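You operate a simulated robot arm through the tools that you are given. There is no shell and no other tool. Be economical: measure what you need, move in short steps, check, and stop when the job is done.

You run a simulated robot arm. Do the job below in one go: nothing can be reset, and whatever is moved stays where it is left.

TASK
Put the bottle labelled "S-371" from the titration bench top on top of the black-footed cylinder and the bottle labelled "S-745" on top of the clear orange-footed cylinder.
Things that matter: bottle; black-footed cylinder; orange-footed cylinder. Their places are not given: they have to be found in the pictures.

Only the result counts: the job must be done as asked and must still hold three seconds after the hand-in. Knocking over, shifting, dropping, spilling or breaking anything else fails it.

THE ROBOT
A 6-joint arm with a two-finger parallel gripper, fixed in place. Base frame: the origin is at the foot of the arm, x ahead of it, y to its left, z up; the work surface is at about z = 850. Lengths are in mm, angles in rad, forces in N, time in s.
With the tool pointing down near the work surface it reaches from about 260 to 680 mm from the base axis. Its first joint turns from -1.152 to 1.152 rad. Payload 2.9 kg.
The tool frame sits at the grasp point between the pads (the TCP): z along the fingers, y along the line on which they close. The tips reach 30 mm beyond it. The gripper opens to 110 mm. The fingers are 20 mm wide and 10 mm thick; the gripper's body (48 by 112 mm) begins 55 mm behind the TCP.
Orientation is that of the tool frame in the base frame, as [roll, pitch, yaw] about the fixed x, y, z axes, in that order (R = Rz(yaw) Ry(pitch) Rx(roll)). With the fingers straight down and closing along the base's y, the tool's x points along the base's -x, its y along +y and its z along -z.

THE INTERFACE
- The arm moves only by the tool play_rows. Its argument "series" is a list of rows, each an object (a shift or turn left out is 0, a gripper value left out holds the last) with "offset": the shift along the tool's x, y, z in units of 300 mm (1.0 is 300 mm), a list of three; "yaw": the turn about the tool's z in units of 60 degrees (1.0 is 60 degrees). In form: [{"offset": [x, y, z], "yaw": yaw}, ...]. A call has 1 to 10 rows; each row is the pose to reach, as a shift and turn from the pose commanded when the call began, along the tool's axes at that moment. "gripper" is the closure, from 0 (fully open) to 1 (shut), set as the call begins (left out, the last holds). A call with a number of a shift or a turn outside -1 to 1 is refused whole. Each row takes 0.2 s and may step no farther than 50 mm and 0.15 rad from the row before; otherwise, or with a gripper value out of range, the whole call is refused. A pose out of reach is approached as far as the arm can. The call stops where the force on the tool passes 40 N (or 10 N more than at its start, if that is more) or the arm is blocked; 0.2 s more then pass. The fingers move at their own pace (about 108 mm/s each) and stop on an object; they squeeze with about 22 N. The grip force told is the motor's: it shows also when the fingers shut on nothing. Time passes only in rows, and 0.2 s behind the last, so rows that repeat a pose let the fingers close. It gives the time, the measured TCP pose, the force on the tool (base axes), the opening and the grip force at its end, in the units of the frame above (readings bear some noise).
- Cameras (640 x 400 px; columns grow to the right, rows downward): "scene" is fixed at [97.3, 441.8, 1382.4]; the picture's right is [-0.66, -0.75, 0.00], its down [-0.48, 0.42, -0.77] and it looks along [0.58, -0.51, -0.64] (base axes); focal length 270 px, centre (320, 200). "wrist" rides on the gripper at [-36, 0, -57] in the tool frame; the picture's right is [0.00, -1.00, 0.00], its down [0.97, 0.00, -0.24] and it looks along [0.24, 0.00, 0.97] (tool axes); focal length 218 px, centre (320, 200).
- grab_frame(camera): a new picture of that camera. The clock stands still meanwhile.
- measure_at(camera, pixels): for up to 12 pixels [column, row] of the newest picture of that camera ("zoom" is the newest enlarged one), the place [x, y, z] in the base frame of the surface seen there, good to about 3 mm, but the place of the scene camera against the robot may be out by one fixed shift of up to 18 mm in any direction. The clock stands still meanwhile.
- enlarge(camera, box): a new picture of the part [left, top, right, bottom] of that camera's present view, enlarged. The clock stands still meanwhile.
- sign_off(): hands the job in; it is judged then, once.

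Keep the steps short. Do not move on a guess: measure, check each grasp and each placing, and mend mistakes. In all there are 60 turns and 20 pictures (those below and enlarged ones count). Leave the gripper open and the arm clear of the work at the hand-in unless told otherwise, and finish with a single line.

The tools are called after ">>>" by a JSON object that holds its "op" and its "data". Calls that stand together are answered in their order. play_rows: Moves the arm, as the interface text tells. Its arguments: {"type":"object","properties":{"series":{"type":"array","items":{"type":"object","properties":{"offset":{"type":"array","items":{"type":"number"}},"yaw":{"type":"number"}}}},"gripper":{"type":"number"}},"required":["series"]} The other tools are called the same way: grab_frame (camera) takes a picture; measure_at (camera, pixels) gives the place of the surface under pixels of a picture; enlarge (camera, box) takes an enlarged picture of a part of a camera's view; sign_off () hands the job in.

At the start:

```text
clock: 0.0
tcp_pos: [376.6, 88.5, 1179.7]
tool_rot: [3.141, 0.002, -3.141]
contact_force: [-0.3, 0.5, -0.8]
opening: 110.2
finger_force: 0.0
```

scene: 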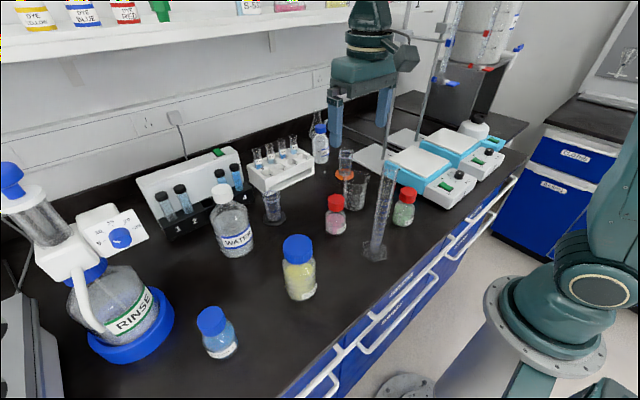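
wrist: 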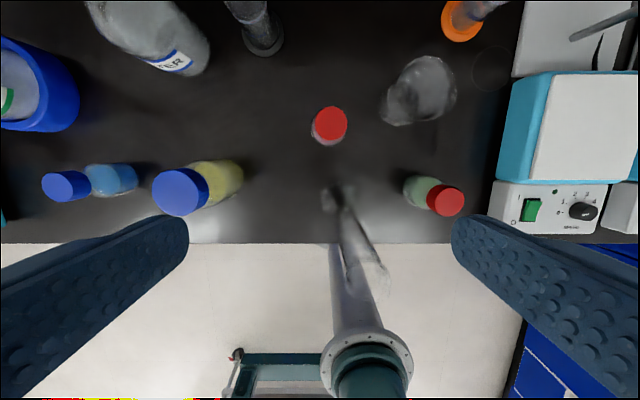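

I see red-capped bottles near (335,215) and (404,206), blue-capped ones at (298,268) and (217,333), and several cylinders. I enlarge the views to read labels and feet.

>>> {"op": "enlarge", "data": {"camera": "scene", "box": [240, 110, 430, 270]}}

>>> {"op": "enlarge", "data": {"camera": "scene", "box": [180, 220, 340, 370]}}

```text
2.50 times, centred on (335, 190) of scene
```

zoom: 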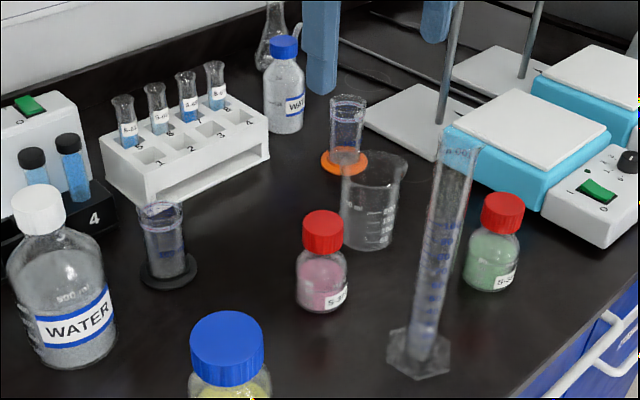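

```text
2.67 times, centred on (260, 295) of scene
```

zoom: 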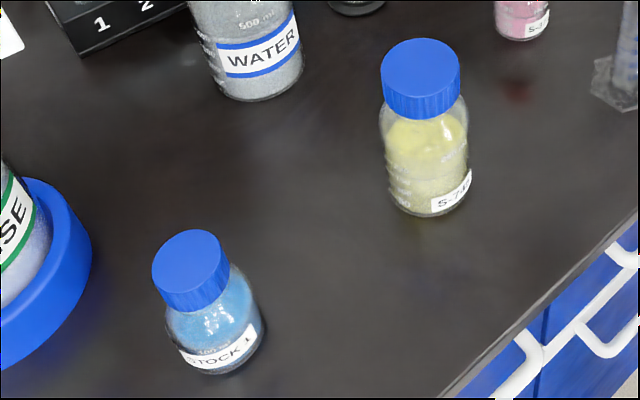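

The yellow bottle reads "S-74?", the pink one "S-3?", and the green one "S-5?". I zoom tighter to confirm.

>>> {"op": "enlarge", "data": {"camera": "scene", "box": [318, 190, 422, 255]}}

>>> {"op": "enlarge", "data": {"camera": "scene", "box": [270, 225, 334, 305]}}

>>> {"op": "measure_at", "data": {"camera": "scene", "pixels": [[335, 201], [298, 246], [404, 193], [273, 193], [264, 192], [281, 192], [347, 151], [339, 150], [352, 151], [275, 222], [345, 178], [361, 176]]}}

>>> {"op": "measure_at", "data": {"camera": "wrist", "pixels": [[330, 124], [180, 192], [446, 200], [262, 45], [463, 18], [233, 3], [476, 5], [245, 3], [337, 195], [270, 150], [420, 65], [408, 120]]}}

```text
6.15 times, centred on (370, 222) of scene
```

zoom: 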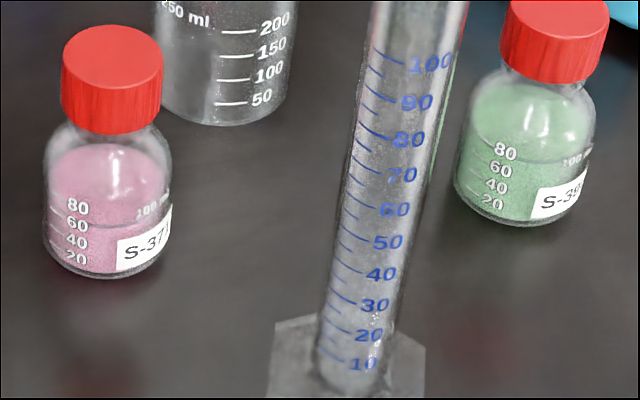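

```text
5.00 times, centred on (302, 265) of scene
```

zoom: 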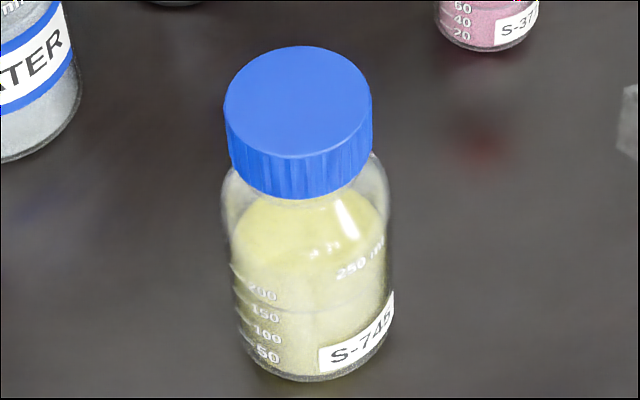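

```text
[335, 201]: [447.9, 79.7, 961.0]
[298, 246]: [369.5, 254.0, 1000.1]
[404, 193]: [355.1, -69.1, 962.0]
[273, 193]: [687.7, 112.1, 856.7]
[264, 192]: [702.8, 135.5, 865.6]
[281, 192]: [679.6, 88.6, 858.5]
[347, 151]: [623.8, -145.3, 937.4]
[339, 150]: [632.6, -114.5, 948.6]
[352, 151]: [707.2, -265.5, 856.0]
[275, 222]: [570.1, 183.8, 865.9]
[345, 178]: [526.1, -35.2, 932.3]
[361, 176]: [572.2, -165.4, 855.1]
```

```text
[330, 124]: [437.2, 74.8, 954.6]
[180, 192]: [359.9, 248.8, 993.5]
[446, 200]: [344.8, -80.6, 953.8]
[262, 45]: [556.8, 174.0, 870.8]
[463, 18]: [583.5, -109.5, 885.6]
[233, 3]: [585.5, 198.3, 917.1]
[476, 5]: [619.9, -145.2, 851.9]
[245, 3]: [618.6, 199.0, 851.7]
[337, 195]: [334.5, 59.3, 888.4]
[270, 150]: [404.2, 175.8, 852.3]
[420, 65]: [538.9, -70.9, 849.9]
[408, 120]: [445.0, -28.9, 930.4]
```

Labels confirmed: S-371 is the pink bottle and S-745 the yellow one. Before moving, I measure the tall cylinder's top and foot, and the stand rods.

>>> {"op": "measure_at", "data": {"camera": "scene", "pixels": [[391, 167], [386, 169], [395, 168], [375, 252], [362, 255], [417, 92], [427, 60], [388, 115], [388, 130], [336, 174], [354, 174], [347, 179]]}}

>>> {"op": "play_rows", "data": {"series": [{"offset": [-0.1, -0.06, 0]}, {"offset": [-0.2, -0.12, 0]}, {"offset": [-0.3, -0.18, 0]}, {"offset": [-0.41, -0.23, 0]}], "gripper": 0}}

>>> {"op": "grab_frame", "data": {"camera": "wrist"}}

```text
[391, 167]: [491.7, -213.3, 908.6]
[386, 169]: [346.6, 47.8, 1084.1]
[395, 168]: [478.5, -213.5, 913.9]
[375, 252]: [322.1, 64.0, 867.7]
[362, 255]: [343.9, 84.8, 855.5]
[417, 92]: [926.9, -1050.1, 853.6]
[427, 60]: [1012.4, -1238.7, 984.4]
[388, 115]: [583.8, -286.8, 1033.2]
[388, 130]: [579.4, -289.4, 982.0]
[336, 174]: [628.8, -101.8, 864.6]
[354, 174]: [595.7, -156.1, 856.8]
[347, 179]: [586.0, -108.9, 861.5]
```

```text
clock: 1.0
tcp_pos: [499.8, 20.1, 1181.3]
tool_rot: [-3.141, -0.001, -3.141]
contact_force: [0.2, -0.4, -0.7]
opening: 110.0
finger_force: 0.1
```

```text
13 pictures are left
```

wrist: 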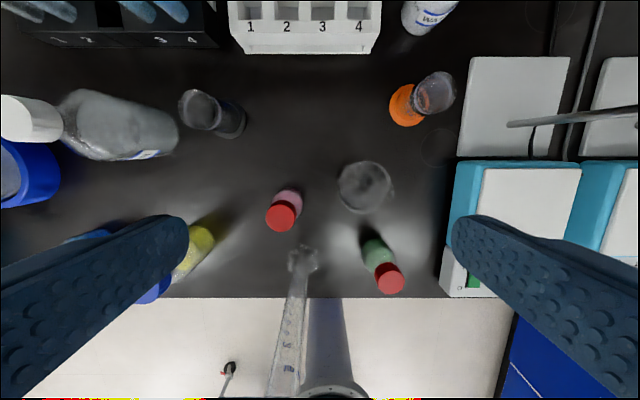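

From here the black-footed cylinder shows its rim near (199,108), and the orange one its rim near (435,92) and foot near (407,104). I measure rims, feet, and caps.

>>> {"op": "measure_at", "data": {"camera": "wrist", "pixels": [[180, 108], [218, 108], [199, 91], [197, 128], [414, 93], [455, 92], [435, 72], [435, 113], [390, 104], [405, 125], [225, 136], [244, 122]]}}

>>> {"op": "enlarge", "data": {"camera": "wrist", "box": [160, 60, 270, 160]}}

>>> {"op": "measure_at", "data": {"camera": "zoom", "pixels": [[120, 190], [330, 170], [230, 195], [225, 130], [225, 280], [460, 290], [420, 440], [480, 380], [130, 150], [320, 220], [340, 195], [400, 300]]}}

```text
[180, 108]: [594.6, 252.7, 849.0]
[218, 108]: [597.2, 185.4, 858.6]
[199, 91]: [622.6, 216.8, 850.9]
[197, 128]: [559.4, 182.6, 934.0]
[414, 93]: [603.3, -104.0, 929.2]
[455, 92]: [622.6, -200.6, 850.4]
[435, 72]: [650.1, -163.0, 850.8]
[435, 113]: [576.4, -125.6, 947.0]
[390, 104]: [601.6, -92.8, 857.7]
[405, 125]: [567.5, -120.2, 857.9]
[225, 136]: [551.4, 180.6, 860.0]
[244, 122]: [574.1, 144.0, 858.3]
```

```text
4.00 times, centred on (215, 110) of wrist
```

zoom: 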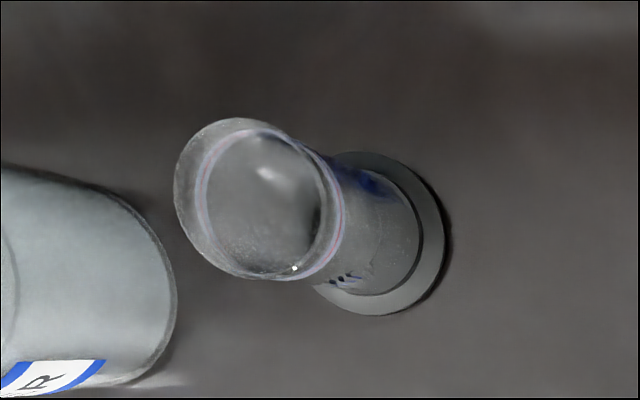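

```text
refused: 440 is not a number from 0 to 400
```

Black-footed cylinder: centre about (580,173), top about z 945. Orange-footed: centre about (600,-121), top about z 947. The pink bottle is near (440,75). I go above it at z 1060 and look.

>>> {"op": "play_rows", "data": {"series": [{"offset": [0.1, 0.09, 0]}, {"offset": [0.199, 0.183, 0]}, {"offset": [0.199, 0.183, 0.13]}, {"offset": [0.199, 0.183, 0.27]}, {"offset": [0.199, 0.183, 0.4]}]}}

>>> {"op": "grab_frame", "data": {"camera": "wrist"}}

>>> {"op": "grab_frame", "data": {"camera": "scene"}}

```text
clock: 2.2
tcp_pos: [440.5, 74.7, 1058.0]
tool_rot: [-3.141, 0.0, 3.141]
contact_force: [0.0, -0.5, -0.3]
opening: 110.0
finger_force: 0.1
```

```text
11 pictures are left
```

wrist: 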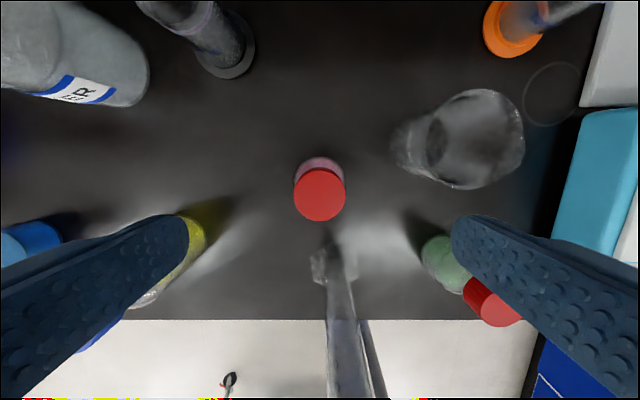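

```text
10 pictures are left
```

scene: 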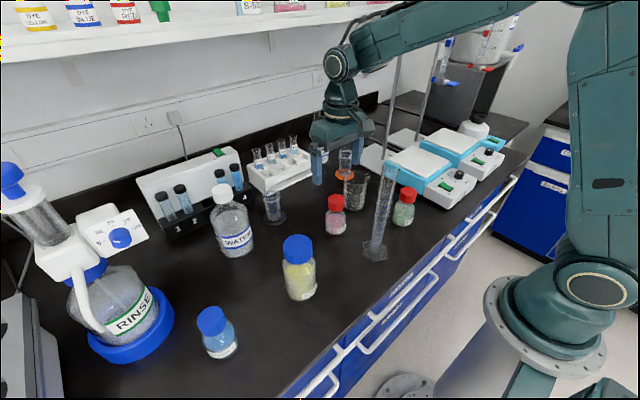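

The cap is centred at (319,194). I check the forearm's height against the tall measuring cylinder (top about z 1080).

>>> {"op": "measure_at", "data": {"camera": "scene", "pixels": [[337, 66], [340, 80], [355, 72], [370, 68], [390, 60], [410, 50], [430, 40], [340, 100], [386, 169], [388, 172], [342, 130], [375, 62]]}}

>>> {"op": "measure_at", "data": {"camera": "wrist", "pixels": [[319, 195], [319, 172], [319, 217], [296, 195], [342, 195], [355, 385]]}}

```text
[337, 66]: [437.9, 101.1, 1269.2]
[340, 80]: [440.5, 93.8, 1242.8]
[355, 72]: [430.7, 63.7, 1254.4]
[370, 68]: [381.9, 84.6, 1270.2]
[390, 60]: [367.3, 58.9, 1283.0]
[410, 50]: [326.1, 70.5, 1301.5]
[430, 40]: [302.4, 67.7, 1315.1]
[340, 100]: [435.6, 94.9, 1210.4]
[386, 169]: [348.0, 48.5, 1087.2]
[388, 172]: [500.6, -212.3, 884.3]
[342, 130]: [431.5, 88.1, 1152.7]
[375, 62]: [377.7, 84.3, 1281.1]
```

```text
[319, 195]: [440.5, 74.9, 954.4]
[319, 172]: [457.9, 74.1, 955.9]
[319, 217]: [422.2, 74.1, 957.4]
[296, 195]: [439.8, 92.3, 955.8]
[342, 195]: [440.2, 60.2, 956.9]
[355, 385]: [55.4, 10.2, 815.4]
```

There is ample clearance. The cap is centred at (440,75) with its top at z 955.5. I descend to z 906, so the pads reach the glass body.

>>> {"op": "play_rows", "data": {"series": [{"offset": [0, 0, 0.13]}, {"offset": [0, 0, 0.26]}, {"offset": [0, 0, 0.38]}, {"offset": [0, 0, 0.46]}, {"offset": [0, 0, 0.505]}]}}

>>> {"op": "play_rows", "data": {"series": [{"offset": [0, 0, 0]}, {"offset": [0, 0, 0]}, {"offset": [0, 0, 0]}, {"offset": [0, 0, 0]}], "gripper": 1}}

```text
clock: 3.4
tcp_pos: [442.1, 75.0, 908.2]
tool_rot: [3.14, 0.0, 3.14]
contact_force: [0.1, -0.3, 0.7]
opening: 110.0
finger_force: 0.1
```

```text
clock: 4.4
tcp_pos: [441.1, 75.6, 909.2]
tool_rot: [3.141, 0.0, -3.14]
contact_force: [-0.8, -0.3, -0.4]
opening: 54.8
finger_force: 22.8
```

The opening is 54.8 mm with full grip force, so the body is held. I lift to about z 1110 and look for the water bottle beside the target.

>>> {"op": "play_rows", "data": {"series": [{"offset": [0, 0, -0.06]}, {"offset": [0, 0, -0.2]}, {"offset": [0, 0, -0.35]}, {"offset": [0, 0, -0.5]}, {"offset": [0, 0, -0.66]}]}}

>>> {"op": "measure_at", "data": {"camera": "scene", "pixels": [[222, 191], [215, 191], [230, 191], [235, 210], [236, 245]]}}

>>> {"op": "grab_frame", "data": {"camera": "wrist"}}

```text
clock: 5.6
tcp_pos: [438.9, 76.1, 1107.2]
tool_rot: [-3.141, 0.001, 3.141]
contact_force: [-0.6, 0.0, -2.8]
opening: 54.8
finger_force: 21.9
```

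```text
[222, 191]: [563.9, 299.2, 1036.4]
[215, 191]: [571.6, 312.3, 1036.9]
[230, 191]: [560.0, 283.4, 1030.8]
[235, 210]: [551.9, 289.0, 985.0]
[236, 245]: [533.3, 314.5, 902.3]
```

```text
9 pictures are left
```

wrist: 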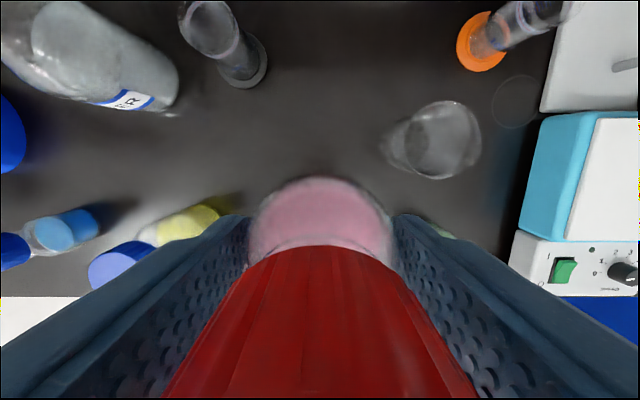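

The bottle is held well. The water bottle is at about (554,290), so there is room if I release only part way. I move to (520,173) to re-measure the black-footed cylinder from close by.

>>> {"op": "play_rows", "data": {"series": [{"offset": [-0.09, 0.108, 0]}, {"offset": [-0.18, 0.216, 0]}, {"offset": [-0.27, 0.323, 0]}, {"offset": [-0.27, 0.323, 0]}]}}

>>> {"op": "grab_frame", "data": {"camera": "wrist"}}

>>> {"op": "measure_at", "data": {"camera": "wrist", "pixels": [[320, 130], [295, 125], [345, 125], [320, 145], [320, 110]]}}

```text
clock: 6.6
tcp_pos: [524.4, 172.0, 1105.1]
tool_rot: [-3.142, -0.001, 3.14]
contact_force: [-0.4, -0.2, -1.6]
opening: 55.0
finger_force: 21.9
```

```text
8 pictures are left
```

wrist: 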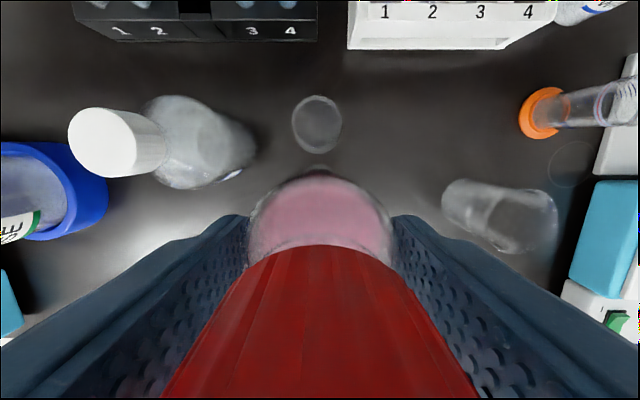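

```text
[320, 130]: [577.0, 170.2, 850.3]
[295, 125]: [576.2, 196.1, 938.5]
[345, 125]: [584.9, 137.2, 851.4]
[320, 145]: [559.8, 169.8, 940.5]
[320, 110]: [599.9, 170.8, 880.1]
```

The rim spans columns 291–342 and rows 94–154. That puts the centre near (578.5,174), with its top at about z 941. I shift over it and descend to about z 1016, which leaves the bottle base some 15 mm above the rim.

>>> {"op": "play_rows", "data": {"series": [{"offset": [-0.1, 0.009, 0]}, {"offset": [-0.191, 0.009, 0]}, {"offset": [-0.191, 0.009, 0.1]}, {"offset": [-0.191, 0.009, 0.2]}, {"offset": [-0.191, 0.009, 0.27]}, {"offset": [-0.191, 0.009, 0.3]}, {"offset": [-0.191, 0.009, 0.3]}]}}

>>> {"op": "enlarge", "data": {"camera": "scene", "box": [220, 120, 330, 240]}}

```text
clock: 8.2
tcp_pos: [580.0, 175.2, 1015.2]
tool_rot: [3.141, 0.0, -3.141]
contact_force: [-0.6, -0.6, -1.2]
opening: 55.0
finger_force: 22.1
```

```text
3.33 times, centred on (275, 180) of scene
```

zoom: 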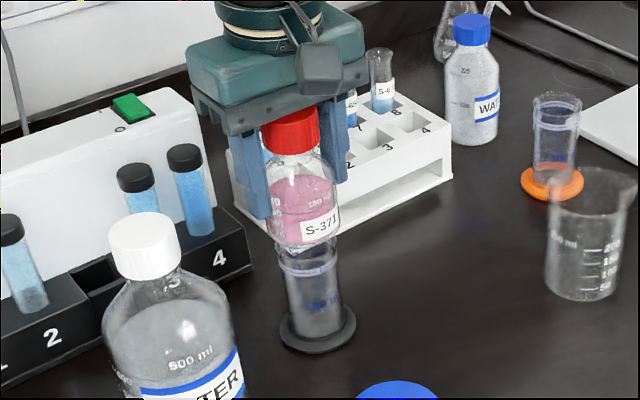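

The bottle is in line above the black-footed cylinder. I lower it in small steps and watch the force.

>>> {"op": "play_rows", "data": {"series": [{"offset": [0, 0, 0.01]}, {"offset": [0, 0, 0.02]}, {"offset": [0, 0, 0.027]}, {"offset": [0, 0, 0.033]}]}}

>>> {"op": "play_rows", "data": {"series": [{"offset": [0, 0, 0.004]}, {"offset": [0, 0, 0.007]}, {"offset": [0, 0, 0.007]}]}}

```text
clock: 9.2
tcp_pos: [578.8, 174.1, 1006.4]
tool_rot: [3.142, 0.002, 3.141]
contact_force: [0.0, -0.3, -1.3]
opening: 55.0
finger_force: 21.4
```

```text
clock: 10.0
tcp_pos: [580.2, 174.4, 1004.0]
tool_rot: [3.14, 0.001, 3.141]
contact_force: [0.1, -0.5, -1.4]
opening: 55.0
finger_force: 22.5
```

No contact yet at a commanded height of about 1004, so I go on down a little at a time.

>>> {"op": "play_rows", "data": {"series": [{"offset": [0, 0, 0.004]}, {"offset": [0, 0, 0.007]}, {"offset": [0, 0, 0.007]}]}}

>>> {"op": "play_rows", "data": {"series": [{"offset": [0, 0, 0.003]}, {"offset": [0, 0, 0.005]}, {"offset": [0, 0, 0.005]}]}}

```text
clock: 10.8
tcp_pos: [579.2, 174.0, 1002.6]
tool_rot: [3.141, 0.0, -3.14]
contact_force: [-0.8, -0.4, 1.9]
opening: 55.4
finger_force: 22.1
```

```text
clock: 11.6
tcp_pos: [579.6, 174.6, 1002.5]
tool_rot: [-3.141, 0.0, -3.141]
contact_force: [-1.9, -0.9, 12.2]
opening: 55.1
finger_force: 21.8
```

Contact: +12 N, with the bottle seated. I release part way, to about 77 mm.

>>> {"op": "play_rows", "data": {"series": [{"offset": [0, 0, -0.003]}, {"offset": [0, 0, -0.003]}, {"offset": [0, 0, -0.003]}], "gripper": 0.3}}

>>> {"op": "play_rows", "data": {"series": [{"offset": [0, 0, -0.05]}, {"offset": [0, 0, -0.15]}, {"offset": [0, 0, -0.3]}, {"offset": [0, 0, -0.45]}, {"offset": [0, 0, -0.55]}]}}

>>> {"op": "enlarge", "data": {"camera": "scene", "box": [220, 120, 380, 240]}}

```text
clock: 12.4
tcp_pos: [579.3, 175.2, 1002.2]
tool_rot: [3.141, 0.0, -3.141]
contact_force: [0.8, -0.2, 0.1]
opening: 77.1
finger_force: 0.1
```

```text
clock: 13.6
tcp_pos: [578.5, 173.8, 1169.5]
tool_rot: [3.141, -0.003, -3.14]
contact_force: [-0.5, -0.4, -1.1]
opening: 77.1
finger_force: 0.0
```

```text
3.33 times, centred on (300, 180) of scene
```

zoom: 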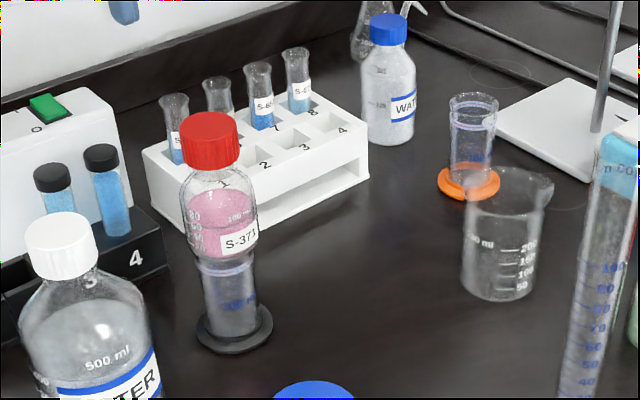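

S-371 stands on the black-footed cylinder. Next I move above the yellow bottle at about (360,249), staying high, then down to z 1105 for a look.

>>> {"op": "play_rows", "data": {"series": [{"offset": [0.14, 0.05, 0]}, {"offset": [0.28, 0.1, 0]}, {"offset": [0.42, 0.15, 0]}, {"offset": [0.57, 0.2, 0]}, {"offset": [0.725, 0.25, 0]}, {"offset": [0.725, 0.25, 0.1]}, {"offset": [0.725, 0.25, 0.2]}, {"offset": [0.725, 0.25, 0.2]}], "gripper": 0}}

>>> {"op": "grab_frame", "data": {"camera": "wrist"}}

>>> {"op": "measure_at", "data": {"camera": "wrist", "pixels": [[320, 195], [320, 175], [320, 215], [300, 195], [340, 195]]}}

```text
clock: 15.4
tcp_pos: [360.3, 250.7, 1106.7]
tool_rot: [-3.141, -0.001, -3.141]
contact_force: [0.3, -0.2, 0.9]
opening: 110.3
finger_force: 0.0
```

```text
5 pictures are left
```

wrist: 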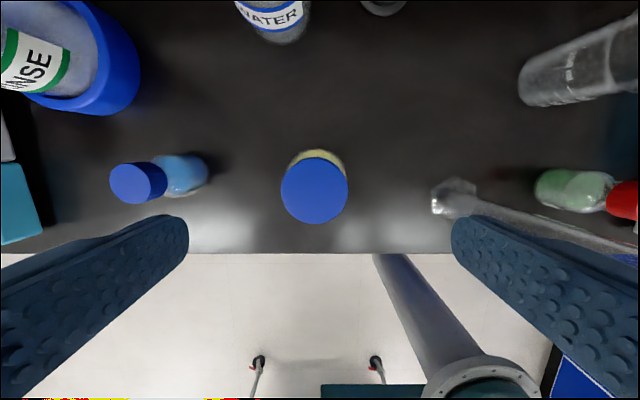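

```text
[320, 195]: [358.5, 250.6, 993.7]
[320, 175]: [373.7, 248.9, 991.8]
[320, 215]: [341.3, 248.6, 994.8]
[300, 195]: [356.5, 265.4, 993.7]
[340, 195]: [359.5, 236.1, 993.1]
```

The cap centre at (314.5,190) is about (361.5,253), with its top at z 993.5. I correct y by 4 mm, descend to about z 943, and close.

>>> {"op": "play_rows", "data": {"series": [{"offset": [-0.003, 0.0137, 0.1]}, {"offset": [-0.003, 0.0137, 0.24]}, {"offset": [-0.003, 0.0137, 0.38]}, {"offset": [-0.003, 0.0137, 0.49]}, {"offset": [-0.003, 0.0137, 0.545]}, {"offset": [-0.003, 0.0137, 0.545]}]}}

>>> {"op": "play_rows", "data": {"series": [{"offset": [0, 0, 0]}, {"offset": [0, 0, 0]}, {"offset": [0, 0, 0]}, {"offset": [0, 0, 0]}], "gripper": 1}}

```text
clock: 16.8
tcp_pos: [361.6, 251.8, 942.8]
tool_rot: [3.141, 0.0, -3.14]
contact_force: [-0.8, 0.4, 0.4]
opening: 110.0
finger_force: 0.0
```

```text
clock: 17.8
tcp_pos: [361.7, 252.2, 942.6]
tool_rot: [-3.141, 0.0, -3.14]
contact_force: [1.1, 1.4, 0.2]
opening: 69.4
finger_force: 22.1
```

Held at 69.4 mm. I lift it 167 mm.

>>> {"op": "play_rows", "data": {"series": [{"offset": [0, 0, -0.06]}, {"offset": [0, 0, -0.2]}, {"offset": [0, 0, -0.34]}, {"offset": [0, 0, -0.46]}, {"offset": [0, 0, -0.557]}]}}

>>> {"op": "play_rows", "data": {"series": [{"offset": [-0.1, -0.11, 0]}, {"offset": [-0.2, -0.22, 0]}, {"offset": [-0.3, -0.33, 0]}, {"offset": [-0.4, -0.44, 0]}, {"offset": [-0.44, -0.58, 0]}, {"offset": [-0.48, -0.72, 0]}, {"offset": [-0.52, -0.86, 0]}, {"offset": [-0.56, -1.0, 0]}]}}

>>> {"op": "play_rows", "data": {"series": [{"offset": [0, -0.1, 0]}, {"offset": [-0.035, -0.243, 0]}, {"offset": [-0.035, -0.243, 0]}]}}

>>> {"op": "grab_frame", "data": {"camera": "wrist"}}

>>> {"op": "measure_at", "data": {"camera": "wrist", "pixels": [[320, 130], [295, 125], [345, 125], [320, 145], [320, 110], [320, 90]]}}

```text
clock: 19.0
tcp_pos: [363.5, 254.0, 1109.3]
tool_rot: [3.141, 0.0, -3.139]
contact_force: [-1.0, 0.3, -3.5]
opening: 69.4
finger_force: 22.0
```

```text
clock: 20.8
tcp_pos: [532.7, -46.6, 1111.3]
tool_rot: [-3.141, 0.001, 3.14]
contact_force: [0.0, -0.2, -3.5]
opening: 69.2
finger_force: 22.4
```

```text
clock: 21.6
tcp_pos: [543.3, -118.8, 1111.3]
tool_rot: [-3.141, 0.0, 3.141]
contact_force: [0.4, 0.1, -3.6]
opening: 69.5
finger_force: 21.8
```

```text
4 pictures are left
```

wrist: 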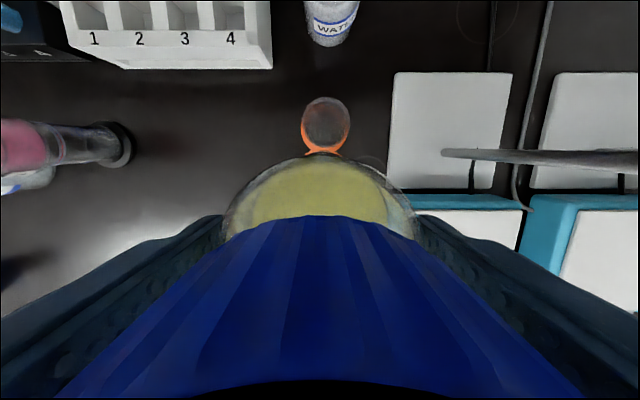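

```text
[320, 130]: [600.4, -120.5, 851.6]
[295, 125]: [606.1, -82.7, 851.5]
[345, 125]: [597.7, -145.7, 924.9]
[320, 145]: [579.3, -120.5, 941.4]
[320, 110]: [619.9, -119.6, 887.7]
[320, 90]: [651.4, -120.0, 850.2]
```

The rim is centred at (326,124.5), which is 56 mm ahead and 5.5 mm to the right of the TCP. I move over it and descend to about z 1050, leaving about 14 mm of gap, then check.

>>> {"op": "play_rows", "data": {"series": [{"offset": [-0.1, -0.01, 0]}, {"offset": [-0.188, -0.018, 0]}, {"offset": [-0.188, -0.018, 0.08]}, {"offset": [-0.188, -0.018, 0.16]}, {"offset": [-0.188, -0.018, 0.2]}, {"offset": [-0.188, -0.018, 0.2]}]}}

>>> {"op": "enlarge", "data": {"camera": "scene", "box": [290, 80, 410, 200]}}

```text
clock: 23.0
tcp_pos: [597.6, -126.2, 1050.0]
tool_rot: [3.142, 0.002, 3.141]
contact_force: [0.3, 0.4, -4.2]
opening: 69.1
finger_force: 22.1
```

```text
3.33 times, centred on (350, 140) of scene
```

zoom: 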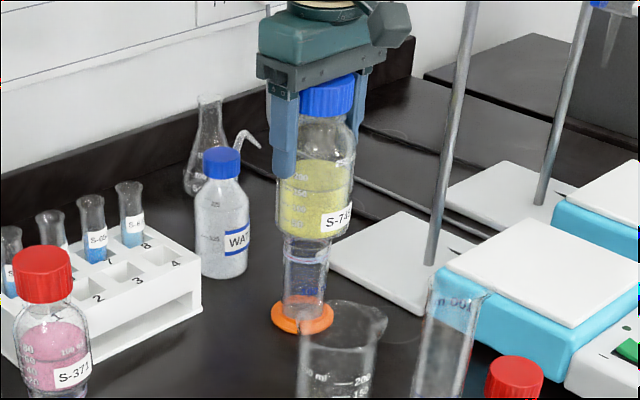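

The bottle axis lines up with the cylinder. I lower it in small steps.

>>> {"op": "play_rows", "data": {"series": [{"offset": [0, 0, 0.01]}, {"offset": [0, 0, 0.02]}, {"offset": [0, 0, 0.027]}, {"offset": [0, 0, 0.033]}, {"offset": [0, 0, 0.033]}]}}

>>> {"op": "play_rows", "data": {"series": [{"offset": [0, 0, 0.004]}, {"offset": [0, 0, 0.007]}, {"offset": [0, 0, 0.007]}]}}

>>> {"op": "play_rows", "data": {"series": [{"offset": [0, 0, 0.003]}, {"offset": [0, 0, 0.005]}, {"offset": [0, 0, 0.005]}]}}

```text
clock: 24.2
tcp_pos: [596.3, -125.6, 1040.2]
tool_rot: [3.139, -0.001, 3.142]
contact_force: [0.6, -0.6, -4.7]
opening: 69.3
finger_force: 22.2
```

```text
clock: 25.0
tcp_pos: [596.9, -125.5, 1038.4]
tool_rot: [-3.142, 0.001, -3.141]
contact_force: [-0.6, 0.1, -4.4]
opening: 69.2
finger_force: 22.4
```

```text
clock: 25.8
tcp_pos: [596.4, -124.2, 1036.7]
tool_rot: [3.141, -0.001, -3.141]
contact_force: [0.3, -0.1, -3.1]
opening: 69.0
finger_force: 22.0
```

The load is just starting to ease (-4.4 to -3.1 N). I lower a touch further.

>>> {"op": "play_rows", "data": {"series": [{"offset": [0, 0, 0.002]}, {"offset": [0, 0, 0.004]}, {"offset": [0, 0, 0.004]}]}}

```text
clock: 26.6
tcp_pos: [596.9, -125.1, 1036.6]
tool_rot: [3.141, 0.004, 3.141]
contact_force: [-1.7, -0.9, 7.4]
opening: 69.1
finger_force: 22.3
```

Contact, with +12 N of change: the bottle is seated. I release to about 92 mm, rise straight up, and back off.

>>> {"op": "play_rows", "data": {"series": [{"offset": [0, 0, -0.002]}, {"offset": [0, 0, -0.002]}, {"offset": [0, 0, -0.002]}], "gripper": 0.16}}

>>> {"op": "play_rows", "data": {"series": [{"offset": [0, 0, -0.05]}, {"offset": [0, 0, -0.15]}, {"offset": [0, 0, -0.3]}, {"offset": [0, 0, -0.45]}, {"offset": [0.1, 0.05, -0.5]}, {"offset": [0.2, 0.15, -0.5]}, {"offset": [0.3, 0.25, -0.5]}]}}

>>> {"op": "enlarge", "data": {"camera": "scene", "box": [220, 90, 420, 230]}}

```text
clock: 27.4
tcp_pos: [597.2, -125.4, 1036.8]
tool_rot: [-3.142, 0.001, -3.141]
contact_force: [-0.1, 0.1, -0.4]
opening: 92.6
finger_force: 0.2
```

```text
clock: 29.0
tcp_pos: [507.9, -50.8, 1186.8]
tool_rot: [3.141, 0.003, -3.141]
contact_force: [-0.4, -0.2, 0.1]
opening: 92.3
finger_force: 0.0
out of reach, approached as far as the arm can: row 4
```

```text
2.86 times, centred on (320, 160) of scene
```

zoom: 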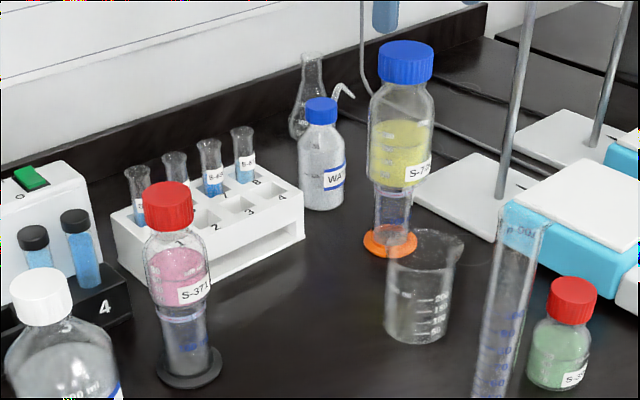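

Both bottles stand on their cylinders and the arm is clear. I open the gripper fully and take a last check picture.

>>> {"op": "play_rows", "data": {"series": [{"offset": [0, 0, 0]}, {"offset": [0, 0, 0]}, {"offset": [0, 0, 0]}, {"offset": [0, 0, 0]}], "gripper": 0}}

>>> {"op": "grab_frame", "data": {"camera": "scene"}}

```text
clock: 30.0
tcp_pos: [507.9, -51.3, 1187.1]
tool_rot: [3.141, -0.001, 3.141]
contact_force: [-0.4, -0.7, 0.2]
opening: 110.1
finger_force: 0.1
```

```text
1 pictures are left
```

scene: 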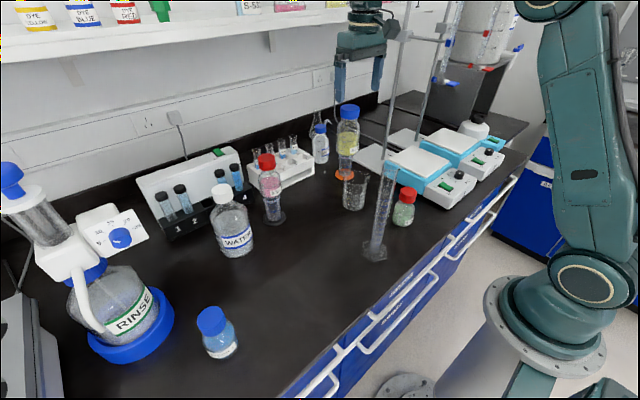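

Everything is steady and nothing else has moved, so I hand in.

>>> {"op": "sign_off", "data": {}}

```text
The job is handed in.
```

S-371 stands on the black-footed cylinder and S-745 on the clear orange-footed cylinder; the gripper is open, the arm is clear, and the job is handed in.
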